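You operate a simulated robot arm through the tools that you are given. There is no shell and no other tool. Be economical: measure what you need, move in short steps, check, and stop when the job is done.

You are at the controls of a simulated robot arm. One attempt, no reset.

TASK
Fetch the metal disc from the top of the steel bench and set it on the grey tray.
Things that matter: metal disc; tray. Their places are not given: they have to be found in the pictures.

Only the result counts: the job must be done as asked and must still hold three seconds after the hand-in. Knocking over, shifting, dropping, spilling or breaking anything else fails it.

THE ROBOT
A 7-joint arm with a two-finger parallel gripper, fixed in place. Base frame: the origin is at the foot of the arm, x ahead of it, y to its left, z up; the work surface is at about z = 0. Lengths are in mm, angles in degrees, forces in N, time in s.
With the tool pointing down near the work surface it reaches from about 240 to 620 mm from the base axis. Its first joint turns from -66.0 to 66.0 degrees. Payload 2.6 kg.
The tool frame sits at the grasp point between the pads (the TCP): z along the fingers, y along the line on which they close. The tips reach 30 mm beyond it. Largest opening 94 mm; finger width 28, thickness 10; the body of the gripper, 50 by 96 mm, starts 55 mm behind the TCP.
Orientation is that of the tool frame in the base frame, as [roll, pitch, yaw] about the fixed x, y, z axes, in that order (R = Rz(yaw) Ry(pitch) Rx(roll)). With the fingers straight down and closing along the base's y, the tool's x points along the base's -x, its y along +y and its z along -z.

THE INTERFACE
- The arm moves only by the tool drive_tool. Its argument "targets" is one flat list of numbers, 5 for each row, row after row: the finger opening in m, from 0 to 0.094, then the shift along the tool's x, y, z in units of 150 mm (1.0 is 150 mm), then the turn about the tool's z in units of 60 degrees (1.0 is 60 degrees). In form: [claw, x, y, z, twist, claw, x, y, z, twist, ...]. A call has 1 to 10 rows; each row is the pose to reach, as a shift and turn from the pose commanded when the call began, along the tool's axes at that moment. A call with a number of a shift or a turn outside -1 to 1 is refused whole. Each row takes 0.2 s and may step no farther than 50 mm and 8.6 degrees from the row before; otherwise, or with a gripper value out of range, the whole call is refused. A pose out of reach is approached as far as the arm can. The call stops where the force on the tool passes 40 N (or 10 N more than at its start, if that is more) or the arm is blocked; 0.2 s more then pass. Each finger travels about 72 mm/s and halts on what it meets, pressing with about 38 N; the grip force reading is that of the motor and also rises with nothing between the fingers. The clock runs only during rows and for 0.2 s after the last one: add rows that repeat a pose to give the fingers time. The reply holds the time, the measured pose of the TCP, the force on the tool along the base axes, the opening and the grip force, in the units named above and with some noise.
- Cameras (640 x 400 px; columns grow to the right, rows downward): "scene" is fixed at [6.8, 411.7, 571.3]; the picture's right is [-0.96, -0.27, 0.00], its down [-0.14, 0.50, -0.85] and it looks along [0.23, -0.82, -0.52] (base axes); focal length 313 px, centre (320, 200). "wrist" rides on the gripper at [-37, 0, -58] in the tool frame; the picture's right is [0.00, -1.00, 0.00], its down [0.97, 0.00, -0.24] and it looks along [0.24, 0.00, 0.97] (tool axes); focal length 218 px, centre (320, 200).
- camera(camera): a new picture of that camera. No time passes.
- measure_at(camera, pixels): for up to 12 pixels [column, row] of the newest picture of that camera ("zoom" is the newest enlarged one), the place [x, y, z] in the base frame of the surface seen there, good to about 3 mm. No time passes.
- close_up(camera, box): a new picture of the part [left, top, right, bottom] of that camera's present view, enlarged. No time passes.
- job_done(): hands the job in; it is judged then, once.

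Keep the steps short. Do not move on a guess: measure, check each grasp and each placing, and mend mistakes. In all there are 60 turns and 26 pictures (those below and enlarged ones count). Leave the gripper open and the arm clear of the work at the hand-in unless told otherwise, and finish with a single line.

The tools are called after "Call:" as a command line: name --argument value ..., lists and objects as JSON in quotes. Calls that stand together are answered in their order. drive_tool: Moves the arm, as the interface text tells. Its arguments: {"type":"object","properties":{"targets":{"type":"array","items":{"type":"number"}}},"required":["targets"]} The other tools are called the same way: camera (camera) takes a picture; measure_at (camera, pixels) gives the place of the surface under pixels of a picture; close_up (camera, box) takes an enlarged picture of a part of a camera's view; job_done () hands the job in.

At the start:

```text
time: 0.0
tcp_pos: [319.0, -137.1, 222.4]
ee_rot: [180.0, 0.0, -180.0]
ft_force: [-0.4, 0.8, 0.1]
width: 93.8
finger_force: 0.0
```

scene: 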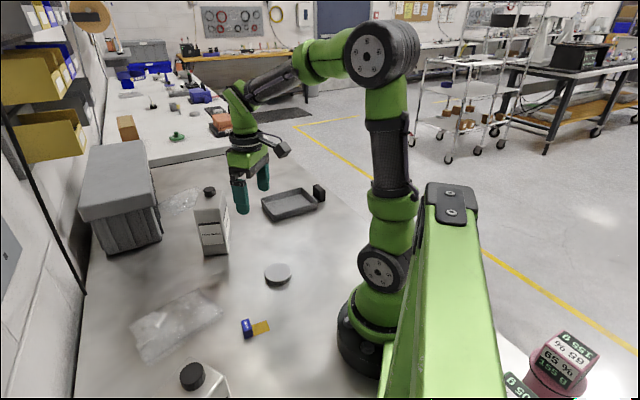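
wrist: 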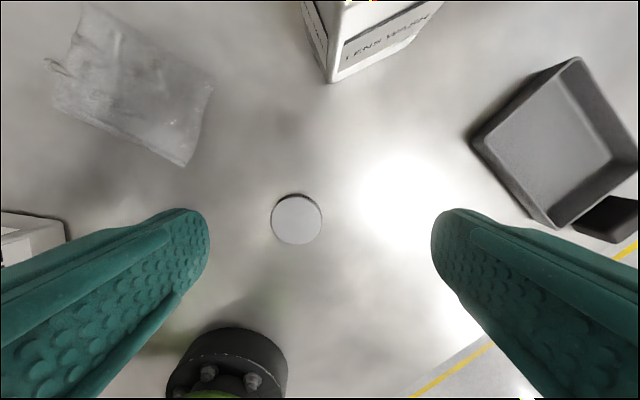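

The disc shows at scene (278,272) and wrist (297,220). The tray is at scene (290,204) and wrist (555,145). I'll measure both, along with nearby objects.

Call:
measure_at --camera "wrist" --pixels '[[297, 220], [273, 220], [321, 220], [297, 197], [297, 243], [250, 220], [555, 145], [575, 62], [475, 140], [555, 225], [600, 215], [335, 78]]'

Call:
measure_at --camera "scene" --pixels '[[278, 271], [278, 284], [266, 270], [290, 270], [288, 205], [264, 208], [302, 190], [276, 219], [318, 203], [319, 188], [225, 243], [210, 210]]'

Call:
close_up --camera "scene" --box '[180, 160, 340, 300]'

```text
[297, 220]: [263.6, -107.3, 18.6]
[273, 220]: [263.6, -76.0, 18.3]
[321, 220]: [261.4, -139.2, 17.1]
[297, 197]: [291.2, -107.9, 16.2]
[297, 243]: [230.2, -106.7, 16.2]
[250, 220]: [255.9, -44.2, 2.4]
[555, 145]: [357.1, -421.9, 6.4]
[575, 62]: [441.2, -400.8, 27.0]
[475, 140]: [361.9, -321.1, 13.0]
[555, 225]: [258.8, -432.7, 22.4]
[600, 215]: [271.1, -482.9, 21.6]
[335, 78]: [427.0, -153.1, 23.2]
```

```text
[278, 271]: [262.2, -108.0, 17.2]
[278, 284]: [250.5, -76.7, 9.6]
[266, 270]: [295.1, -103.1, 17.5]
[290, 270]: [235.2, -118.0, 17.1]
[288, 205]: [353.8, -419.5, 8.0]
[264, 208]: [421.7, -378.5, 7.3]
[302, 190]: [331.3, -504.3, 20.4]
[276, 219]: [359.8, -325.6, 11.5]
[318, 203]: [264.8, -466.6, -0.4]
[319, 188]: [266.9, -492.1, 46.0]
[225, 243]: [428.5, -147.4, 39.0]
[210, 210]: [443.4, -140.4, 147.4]
```

```text
2.86 times, centred on (260, 230) of scene
```

zoom: 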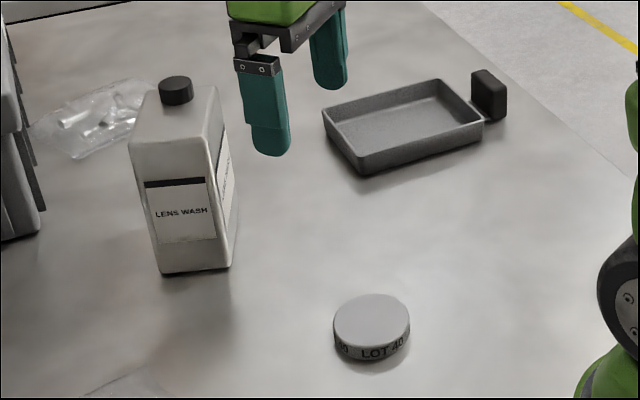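

The disc centre is about (262,-107.5), about 64 mm across, with its top at 17.5. The tray centre is near (350,-417), with its long axis at about 47° and its floor at 7. I'll move above the disc to z≈90 with the gripper open.

Call:
drive_tool --targets '[0.094, 0.095, 0.049, 0.22, 0, 0.094, 0.19, 0.098, 0.44, 0, 0.094, 0.285, 0.148, 0.66, 0, 0.094, 0.38, 0.197, 0.88, 0, 0.094, 0.38, 0.197, 0.88, 0]'

Call:
camera --camera "wrist"

```text
time: 1.2
tcp_pos: [260.4, -107.5, 90.1]
ee_rot: [180.0, 0.0, 179.9]
ft_force: [0.3, -1.0, 0.3]
width: 94.0
finger_force: 0.1
```

```text
22 pictures are left
```

wrist: 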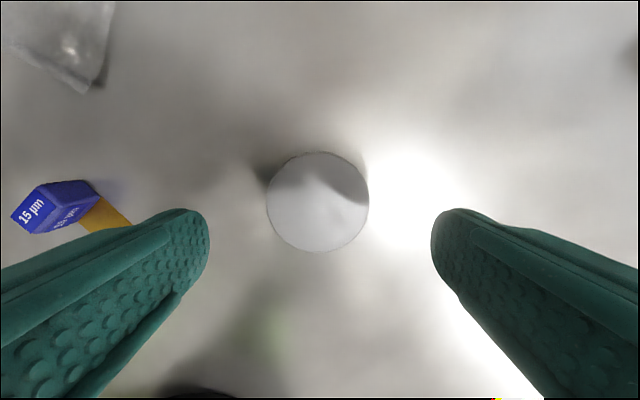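

The disc is centred between the fingers at (317,201). I'll measure its edges to fine-tune the position.

Call:
measure_at --camera "wrist" --pixels '[[317, 201], [268, 201], [366, 201], [317, 154], [317, 249], [230, 201], [110, 215], [60, 190]]'

```text
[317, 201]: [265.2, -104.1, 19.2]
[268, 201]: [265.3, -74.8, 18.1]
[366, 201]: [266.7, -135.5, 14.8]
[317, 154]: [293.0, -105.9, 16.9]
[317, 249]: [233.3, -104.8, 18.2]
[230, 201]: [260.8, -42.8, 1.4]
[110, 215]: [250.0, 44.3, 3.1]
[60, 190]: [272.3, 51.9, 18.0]
```

The disc centre is about (263,-105.5). I'll go down to TCP z≈35, which puts the tips about 5 mm above the bench.

Call:
drive_tool --targets '[0.094, -0.017, 0.013, 0.15, 0, 0.094, -0.017, 0.013, 0.28, 0, 0.094, -0.017, 0.013, 0.365, 0, 0.094, -0.017, 0.013, 0.365, 0]'

```text
time: 2.2
tcp_pos: [265.1, -103.9, 36.4]
ee_rot: [-180.0, 0.1, 180.0]
ft_force: [-0.2, 0.4, 0.4]
width: 94.1
finger_force: 0.1
```

There was no contact, and z is 36. Now I'll close on the disc.

Call:
drive_tool --targets '[0.06, 0, 0, 0.01, 0, 0.05, 0, 0, 0.01, 0, 0.05, 0, 0, 0.01, 0, 0.05, 0, 0, 0.01, 0]'

Call:
camera --camera "wrist"

```text
time: 3.2
tcp_pos: [263.9, -104.3, 34.2]
ee_rot: [180.0, 0.0, 179.9]
ft_force: [-2.9, 0.1, 12.6]
width: 64.9
finger_force: 38.0
```

```text
21 pictures are left
```

wrist: 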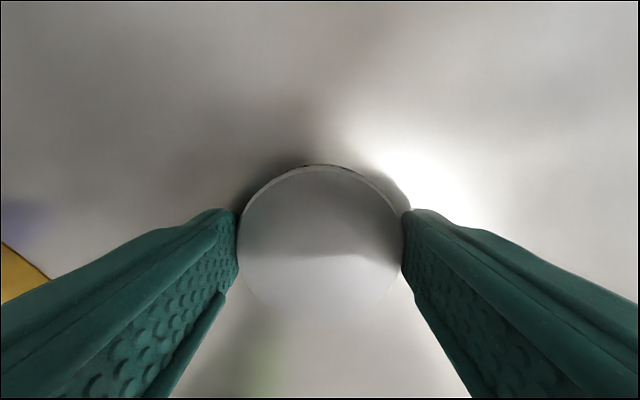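

The fingers stopped at 64.9 mm with 38 N, so the disc is held. I'll lift it a little, slowly, and check.

Call:
drive_tool --targets '[0.05, 0, 0, -0.05, 0, 0.05, 0, 0, -0.13, 0, 0.05, 0, 0, -0.25, 0, 0.05, 0, 0, -0.25, 0]'

Call:
camera --camera "wrist"

Call:
close_up --camera "scene" --box '[180, 160, 340, 300]'

```text
time: 4.2
tcp_pos: [265.0, -104.2, 70.0]
ee_rot: [180.0, 0.1, -179.9]
ft_force: [0.5, 0.0, 0.2]
width: 49.9
finger_force: 0.0
```

```text
20 pictures are left
```

wrist: 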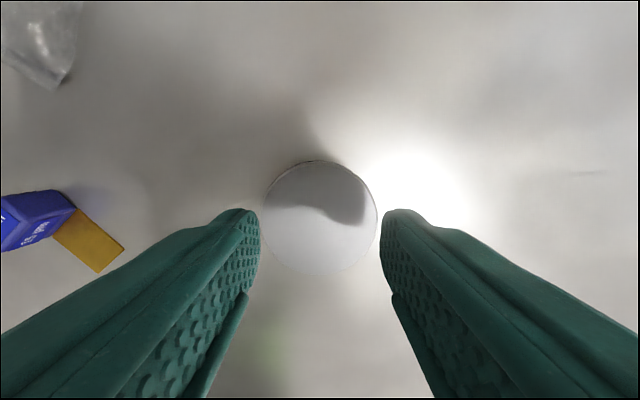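

```text
2.86 times, centred on (260, 230) of scene
```

zoom: 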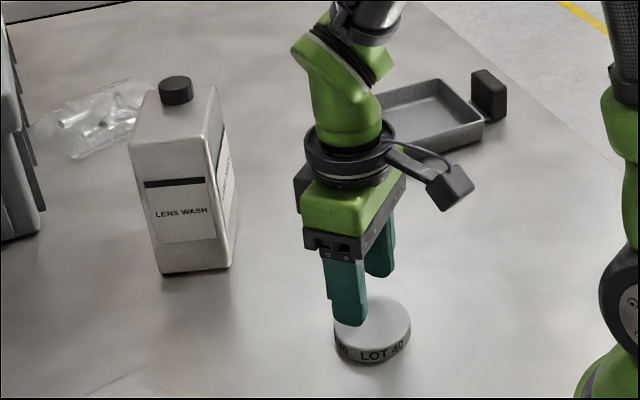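

The disc slipped out of the grip and is still on the bench. I'll look closely at its shape and re-measure it before trying again.

Call:
close_up --camera "scene" --box '[254, 250, 304, 292]'

Call:
measure_at --camera "wrist" --pixels '[[320, 217], [267, 217], [374, 217], [320, 164], [320, 270], [300, 230], [345, 230], [230, 190], [420, 150]]'

```text
9.52 times, centred on (279, 271) of scene
```

zoom: 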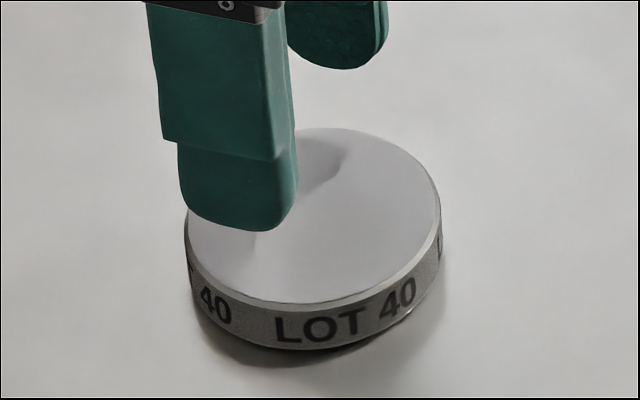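

```text
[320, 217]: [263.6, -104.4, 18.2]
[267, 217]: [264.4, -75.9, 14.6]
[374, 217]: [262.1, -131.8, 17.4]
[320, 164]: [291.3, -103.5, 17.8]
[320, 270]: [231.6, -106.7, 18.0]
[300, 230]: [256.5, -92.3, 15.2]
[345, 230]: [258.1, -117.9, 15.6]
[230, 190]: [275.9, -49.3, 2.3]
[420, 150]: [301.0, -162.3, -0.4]
```

The disc is a plain cylinder about 65 mm across with a chamfered top edge, centred near (263,-104.4). I'll open, go down lower this time (z≈32.5), and check contact before closing.

Call:
drive_tool --targets '[0.094, 0, 0, 0, 0, 0.094, 0, 0, 0, 0, 0.094, 0.01, 0, 0.1, 0, 0.094, 0.01, 0, 0.2, 0, 0.094, 0.01, 0, 0.25, 0, 0.094, 0.01, 0, 0.25, 0]'

```text
time: 5.6
tcp_pos: [263.5, -104.6, 34.2]
ee_rot: [180.0, 0.0, -180.0]
ft_force: [1.0, 0.3, -0.3]
width: 94.0
finger_force: 0.1
```

Call:
drive_tool --targets '[0.094, 0, 0, 0.012, 0, 0.094, 0, 0, 0.012, 0]'

```text
time: 6.2
tcp_pos: [261.7, -106.1, 32.9]
ee_rot: [-179.9, -0.1, 179.8]
ft_force: [0.6, 0.2, -1.1]
width: 93.9
finger_force: 0.1
```

No contact yet at z≈32.5. I'll close fully with hold rows to let the grip settle.

Call:
drive_tool --targets '[0.06, 0, 0, 0, 0, 0.03, 0, 0, 0, 0, 0.03, 0, 0, 0, 0, 0.03, 0, 0, 0, 0, 0.03, 0, 0, 0, 0]'

Call:
close_up --camera "scene" --box '[244, 230, 314, 292]'

```text
time: 7.4
tcp_pos: [262.0, -105.8, 33.0]
ee_rot: [179.9, 0.1, -179.9]
ft_force: [0.7, -0.2, -0.1]
width: 64.8
finger_force: 37.6
```

```text
6.45 times, centred on (279, 261) of scene
```

zoom: 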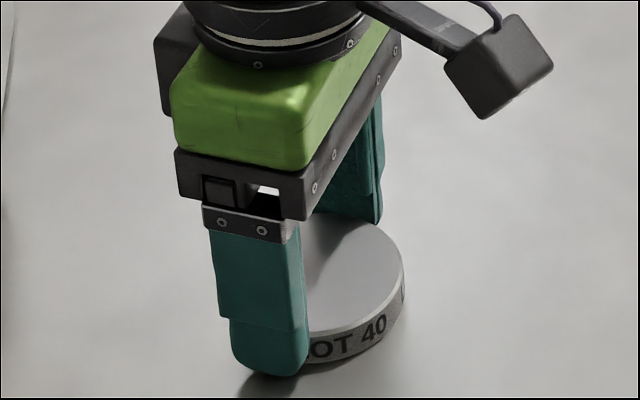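

It's gripped with about zero side load. I'll lift only 2 mm in tiny steps to read the pull force.

Call:
drive_tool --targets '[0.03, 0, 0, -0.004, 0, 0.03, 0, 0, -0.008, 0, 0.03, 0, 0, -0.013, 0]'

```text
time: 8.2
tcp_pos: [262.5, -105.4, 34.2]
ee_rot: [-179.9, 0.0, 180.0]
ft_force: [0.6, -1.0, 0.8]
width: 65.1
finger_force: 38.2
```

There's no pull on the tool and the width is still 65.1. I'll lift 6 mm more and look.

Call:
drive_tool --targets '[0.03, 0, 0, -0.013, 0, 0.03, 0, 0, -0.027, 0, 0.03, 0, 0, -0.04, 0]'

Call:
close_up --camera "scene" --box '[244, 230, 314, 292]'

```text
time: 9.0
tcp_pos: [261.7, -104.9, 39.8]
ee_rot: [-180.0, -0.1, 180.0]
ft_force: [-0.1, 0.1, -1.5]
width: 64.9
finger_force: 38.5
```

```text
6.45 times, centred on (279, 261) of scene
```

zoom: 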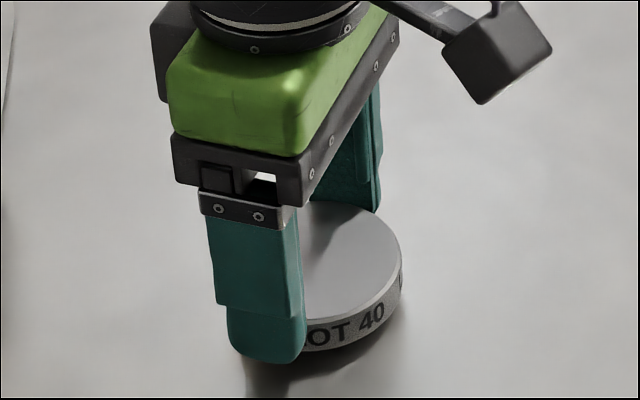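

The disc has lifted with the fingers this time: "OT 40" moved up and there's shadow under it. I'll keep lifting gently and check again.

Call:
drive_tool --targets '[0.03, 0, 0, -0.02, 0, 0.03, 0, 0, -0.05, 0, 0.03, 0, 0, -0.09, 0, 0.03, 0, 0, -0.13, 0, 0.03, 0, 0, -0.16, 0, 0.03, 0, 0, -0.18, 0]'

Call:
close_up --camera "scene" --box '[230, 200, 320, 290]'

```text
time: 10.4
tcp_pos: [262.3, -105.0, 67.5]
ee_rot: [180.0, 0.0, -180.0]
ft_force: [1.0, -0.6, -1.6]
width: 65.0
finger_force: 37.8
```

```text
4.44 times, centred on (275, 245) of scene
```

zoom: 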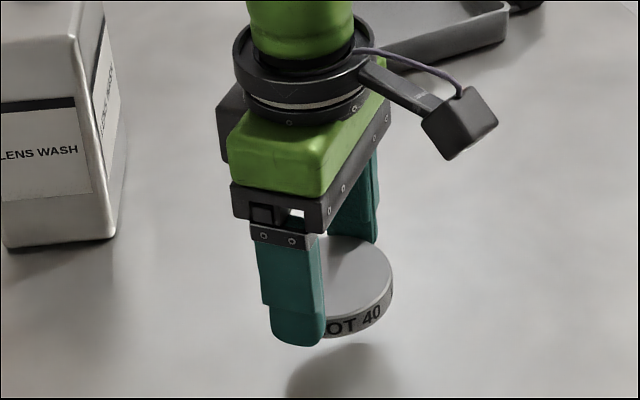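

The disc is held well clear of the bench. I'll carry it on slowly: lift to z≈112, then move part-way toward the tray.

Call:
drive_tool --targets '[0.03, 0, 0, -0.05, 0, 0.03, 0, -0.04, -0.13, 0, 0.03, -0.02, -0.12, -0.21, 0, 0.03, -0.05, -0.22, -0.27, 0, 0.03, -0.08, -0.34, -0.3, 0, 0.03, -0.11, -0.46, -0.3, 0, 0.03, -0.14, -0.58, -0.3, 0, 0.03, -0.17, -0.7, -0.3, 0, 0.03, -0.19, -0.79, -0.3, 0, 0.03, -0.2, -0.84, -0.3, 0]'

```text
time: 12.6
tcp_pos: [291.8, -232.5, 112.4]
ee_rot: [-180.0, 0.0, 180.0]
ft_force: [0.1, 0.6, -1.1]
width: 64.7
finger_force: 38.2
```

Still held at 64.7 mm. I'll continue toward the tray while twisting about 43° to line up with its long axis.

Call:
drive_tool --targets '[0.03, -0.02, -0.05, 0, 0.04, 0.03, -0.05, -0.14, 0, 0.12, 0.03, -0.08, -0.24, 0, 0.2, 0.03, -0.11, -0.34, 0, 0.28, 0.03, -0.14, -0.44, 0, 0.36, 0.03, -0.17, -0.54, 0, 0.44, 0.03, -0.2, -0.64, 0, 0.52, 0.03, -0.23, -0.73, 0, 0.6, 0.03, -0.26, -0.8, 0, 0.67, 0.03, -0.27, -0.85, 0, 0.71]'

Call:
camera --camera "wrist"

Call:
camera --camera "scene"

```text
time: 14.8
tcp_pos: [332.8, -357.6, 114.4]
ee_rot: [180.0, 0.0, 137.3]
ft_force: [1.0, -1.1, -1.3]
width: 65.1
finger_force: 38.5
```

```text
14 pictures are left
```

wrist: 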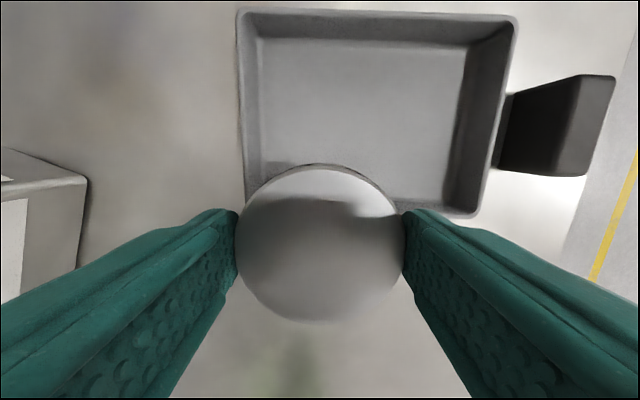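

```text
13 pictures are left
```

scene: 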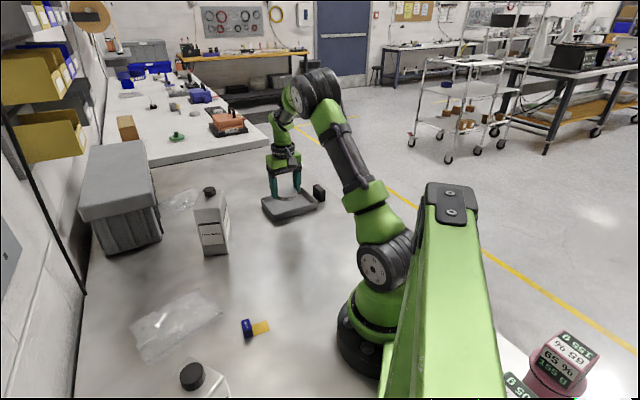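

The tray is now square to the gripper in the wrist view. I'll measure its rim and floor accurately.

Call:
measure_at --camera "wrist" --pixels '[[241, 13], [513, 20], [478, 212], [240, 120], [505, 110], [375, 13], [262, 42], [470, 50], [455, 190], [258, 150], [360, 110], [570, 120]]'

```text
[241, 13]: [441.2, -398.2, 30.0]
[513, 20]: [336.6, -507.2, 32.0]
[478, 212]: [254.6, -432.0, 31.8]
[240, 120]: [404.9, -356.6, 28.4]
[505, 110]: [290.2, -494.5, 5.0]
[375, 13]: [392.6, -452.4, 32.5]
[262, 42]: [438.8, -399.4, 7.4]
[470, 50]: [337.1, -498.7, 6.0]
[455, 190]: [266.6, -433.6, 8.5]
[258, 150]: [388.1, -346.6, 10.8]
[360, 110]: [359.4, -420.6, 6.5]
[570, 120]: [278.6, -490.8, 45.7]
```

The tray centre is (348,-415), the floor is z≈6.5 and the rim is z≈31. I'll move over the centre at the same height.

Call:
drive_tool --targets '[0.03, -0.04, -0.026, 0, 0, 0.03, -0.12, -0.077, 0, 0, 0.03, -0.21, -0.135, 0, 0, 0.03, -0.29, -0.186, 0, 0, 0.03, -0.333, -0.214, 0, 0, 0.03, -0.333, -0.214, 0, 0]'

Call:
camera --camera "wrist"

```text
time: 16.2
tcp_pos: [349.3, -417.6, 112.1]
ee_rot: [-180.0, 0.0, 137.5]
ft_force: [0.2, -0.1, -1.5]
width: 64.9
finger_force: 38.3
```

```text
12 pictures are left
```

wrist: 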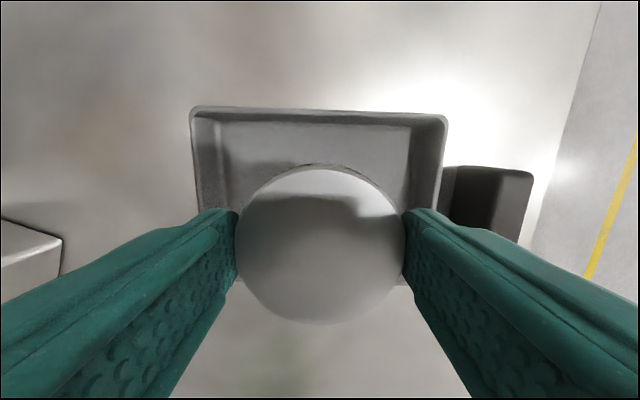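

It's centred left-right (tray 191–447). I'll descend to about z≈47, where the disc bottom is about 8 mm above the floor.

Call:
drive_tool --targets '[0.03, 0, 0, 0.06, 0, 0.03, 0, 0, 0.15, 0, 0.03, 0, 0, 0.25, 0, 0.03, 0, 0, 0.34, 0, 0.03, 0, 0, 0.4, 0, 0.03, 0, 0, 0.433, 0, 0.03, 0, 0, 0.433, 0]'

Call:
close_up --camera "scene" --box '[250, 160, 330, 230]'

Call:
camera --camera "wrist"

```text
time: 17.8
tcp_pos: [348.9, -415.9, 46.3]
ee_rot: [-180.0, 0.0, 137.3]
ft_force: [0.3, 0.1, -1.2]
width: 64.7
finger_force: 37.7
```

```text
5.71 times, centred on (290, 195) of scene
```

zoom: 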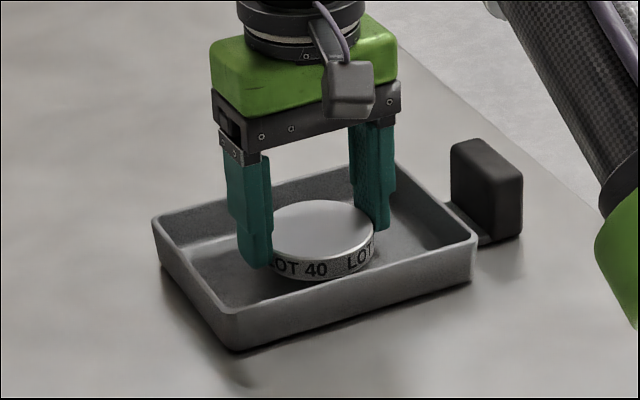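

```text
10 pictures are left
```

wrist: 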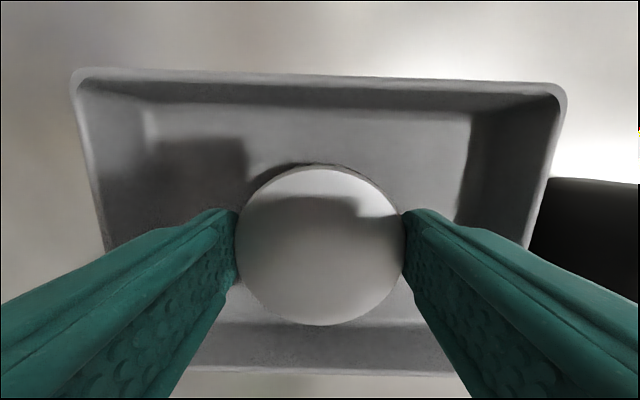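

The disc is inside the tray walls with room all round. I'll lower in roughly 1 mm steps until it touches the floor.

Call:
drive_tool --targets '[0.03, 0, 0, 0.01, 0, 0.03, 0, 0, 0.02, 0, 0.03, 0, 0, 0.03, 0, 0.03, 0, 0, 0.036, 0, 0.03, 0, 0, 0.036, 0]'

```text
time: 19.0
tcp_pos: [347.1, -416.9, 42.4]
ee_rot: [-180.0, 0.0, 137.4]
ft_force: [0.2, 0.0, -1.8]
width: 64.8
finger_force: 37.9
```

Call:
drive_tool --targets '[0.03, 0, 0, 0.007, 0, 0.03, 0, 0, 0.012, 0, 0.03, 0, 0, 0.012, 0]'

```text
time: 19.8
tcp_pos: [347.5, -415.5, 40.2]
ee_rot: [180.0, 0.0, 137.4]
ft_force: [0.3, -0.8, -1.4]
width: 64.8
finger_force: 37.9
```

No contact yet; the weight still shows (-1.4). I'll go down another 1.5 mm.

Call:
drive_tool --targets '[0.03, 0, 0, 0.005, 0, 0.03, 0, 0, 0.01, 0, 0.03, 0, 0, 0.01, 0]'

```text
time: 20.6
tcp_pos: [348.7, -416.3, 38.6]
ee_rot: [-179.9, 0.1, 137.4]
ft_force: [0.1, 0.2, -1.8]
width: 65.2
finger_force: 38.1
```

Call:
drive_tool --targets '[0.03, 0, 0, 0.004, 0, 0.03, 0, 0, 0.008, 0, 0.03, 0, 0, 0.008, 0]'

```text
time: 21.4
tcp_pos: [350.6, -417.2, 37.7]
ee_rot: [-179.9, 0.2, 137.4]
ft_force: [1.2, 2.0, 9.9]
width: 64.7
finger_force: 38.0
```

It's touching the floor (+9.9 N). I'll open slowly to 82 mm, which stays inside the tray walls.

Call:
drive_tool --targets '[0.064, 0, 0, -0.004, 0, 0.07, 0, 0, -0.004, 0, 0.076, 0, 0, -0.004, 0, 0.082, 0, 0, -0.004, 0, 0.082, 0, 0, -0.004, 0]'

Call:
camera --camera "wrist"

```text
time: 22.6
tcp_pos: [348.6, -417.1, 38.3]
ee_rot: [-180.0, 0.0, 137.5]
ft_force: [0.6, -0.8, -0.1]
width: 82.0
finger_force: 0.0
```

```text
9 pictures are left
```

wrist: 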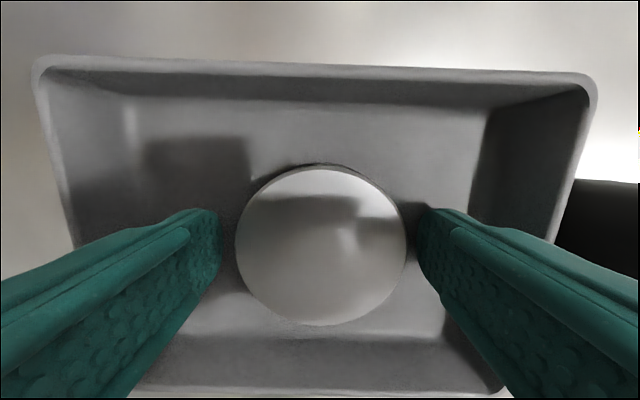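

The disc lies flat in the tray and both fingers are clear of it. I'll raise straight up.

Call:
drive_tool --targets '[0.082, 0, 0, -0.08, 0, 0.082, 0, 0, -0.2, 0, 0.082, 0, 0, -0.4, 0, 0.09, 0, 0, -0.6, 0, 0.09, 0, 0, -0.8, 0, 0.09, 0, 0, -0.8, 0]'

Call:
camera --camera "scene"

Call:
camera --camera "wrist"

```text
time: 24.0
tcp_pos: [349.8, -415.2, 158.4]
ee_rot: [179.9, -0.1, 137.4]
ft_force: [-0.7, 0.6, -0.7]
width: 90.0
finger_force: 0.1
```

```text
8 pictures are left
```

scene: 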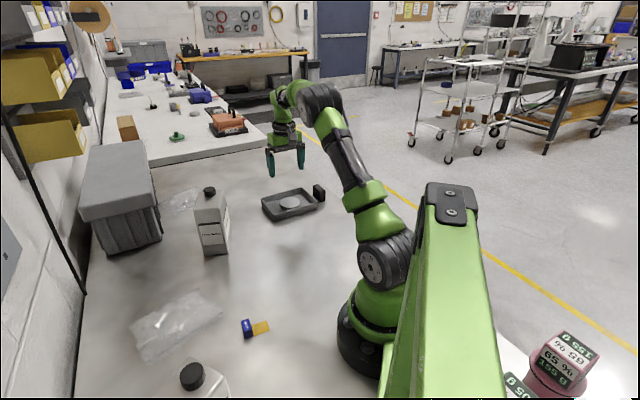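

```text
7 pictures are left
```

wrist: 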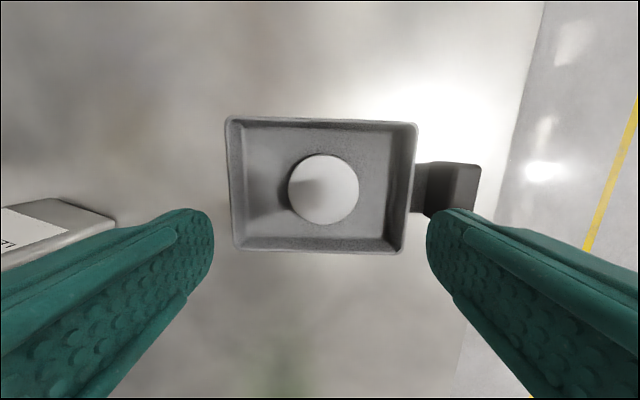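

The disc rests flat in the middle of the tray. Nothing else has moved, and the gripper is open and clear. Handing in.

Call:
job_done

```text
The job is handed in.
```

The metal disc is lying flat in the middle of the grey tray, with the gripper open and clear; the first grip slipped on lifting, but the second held.
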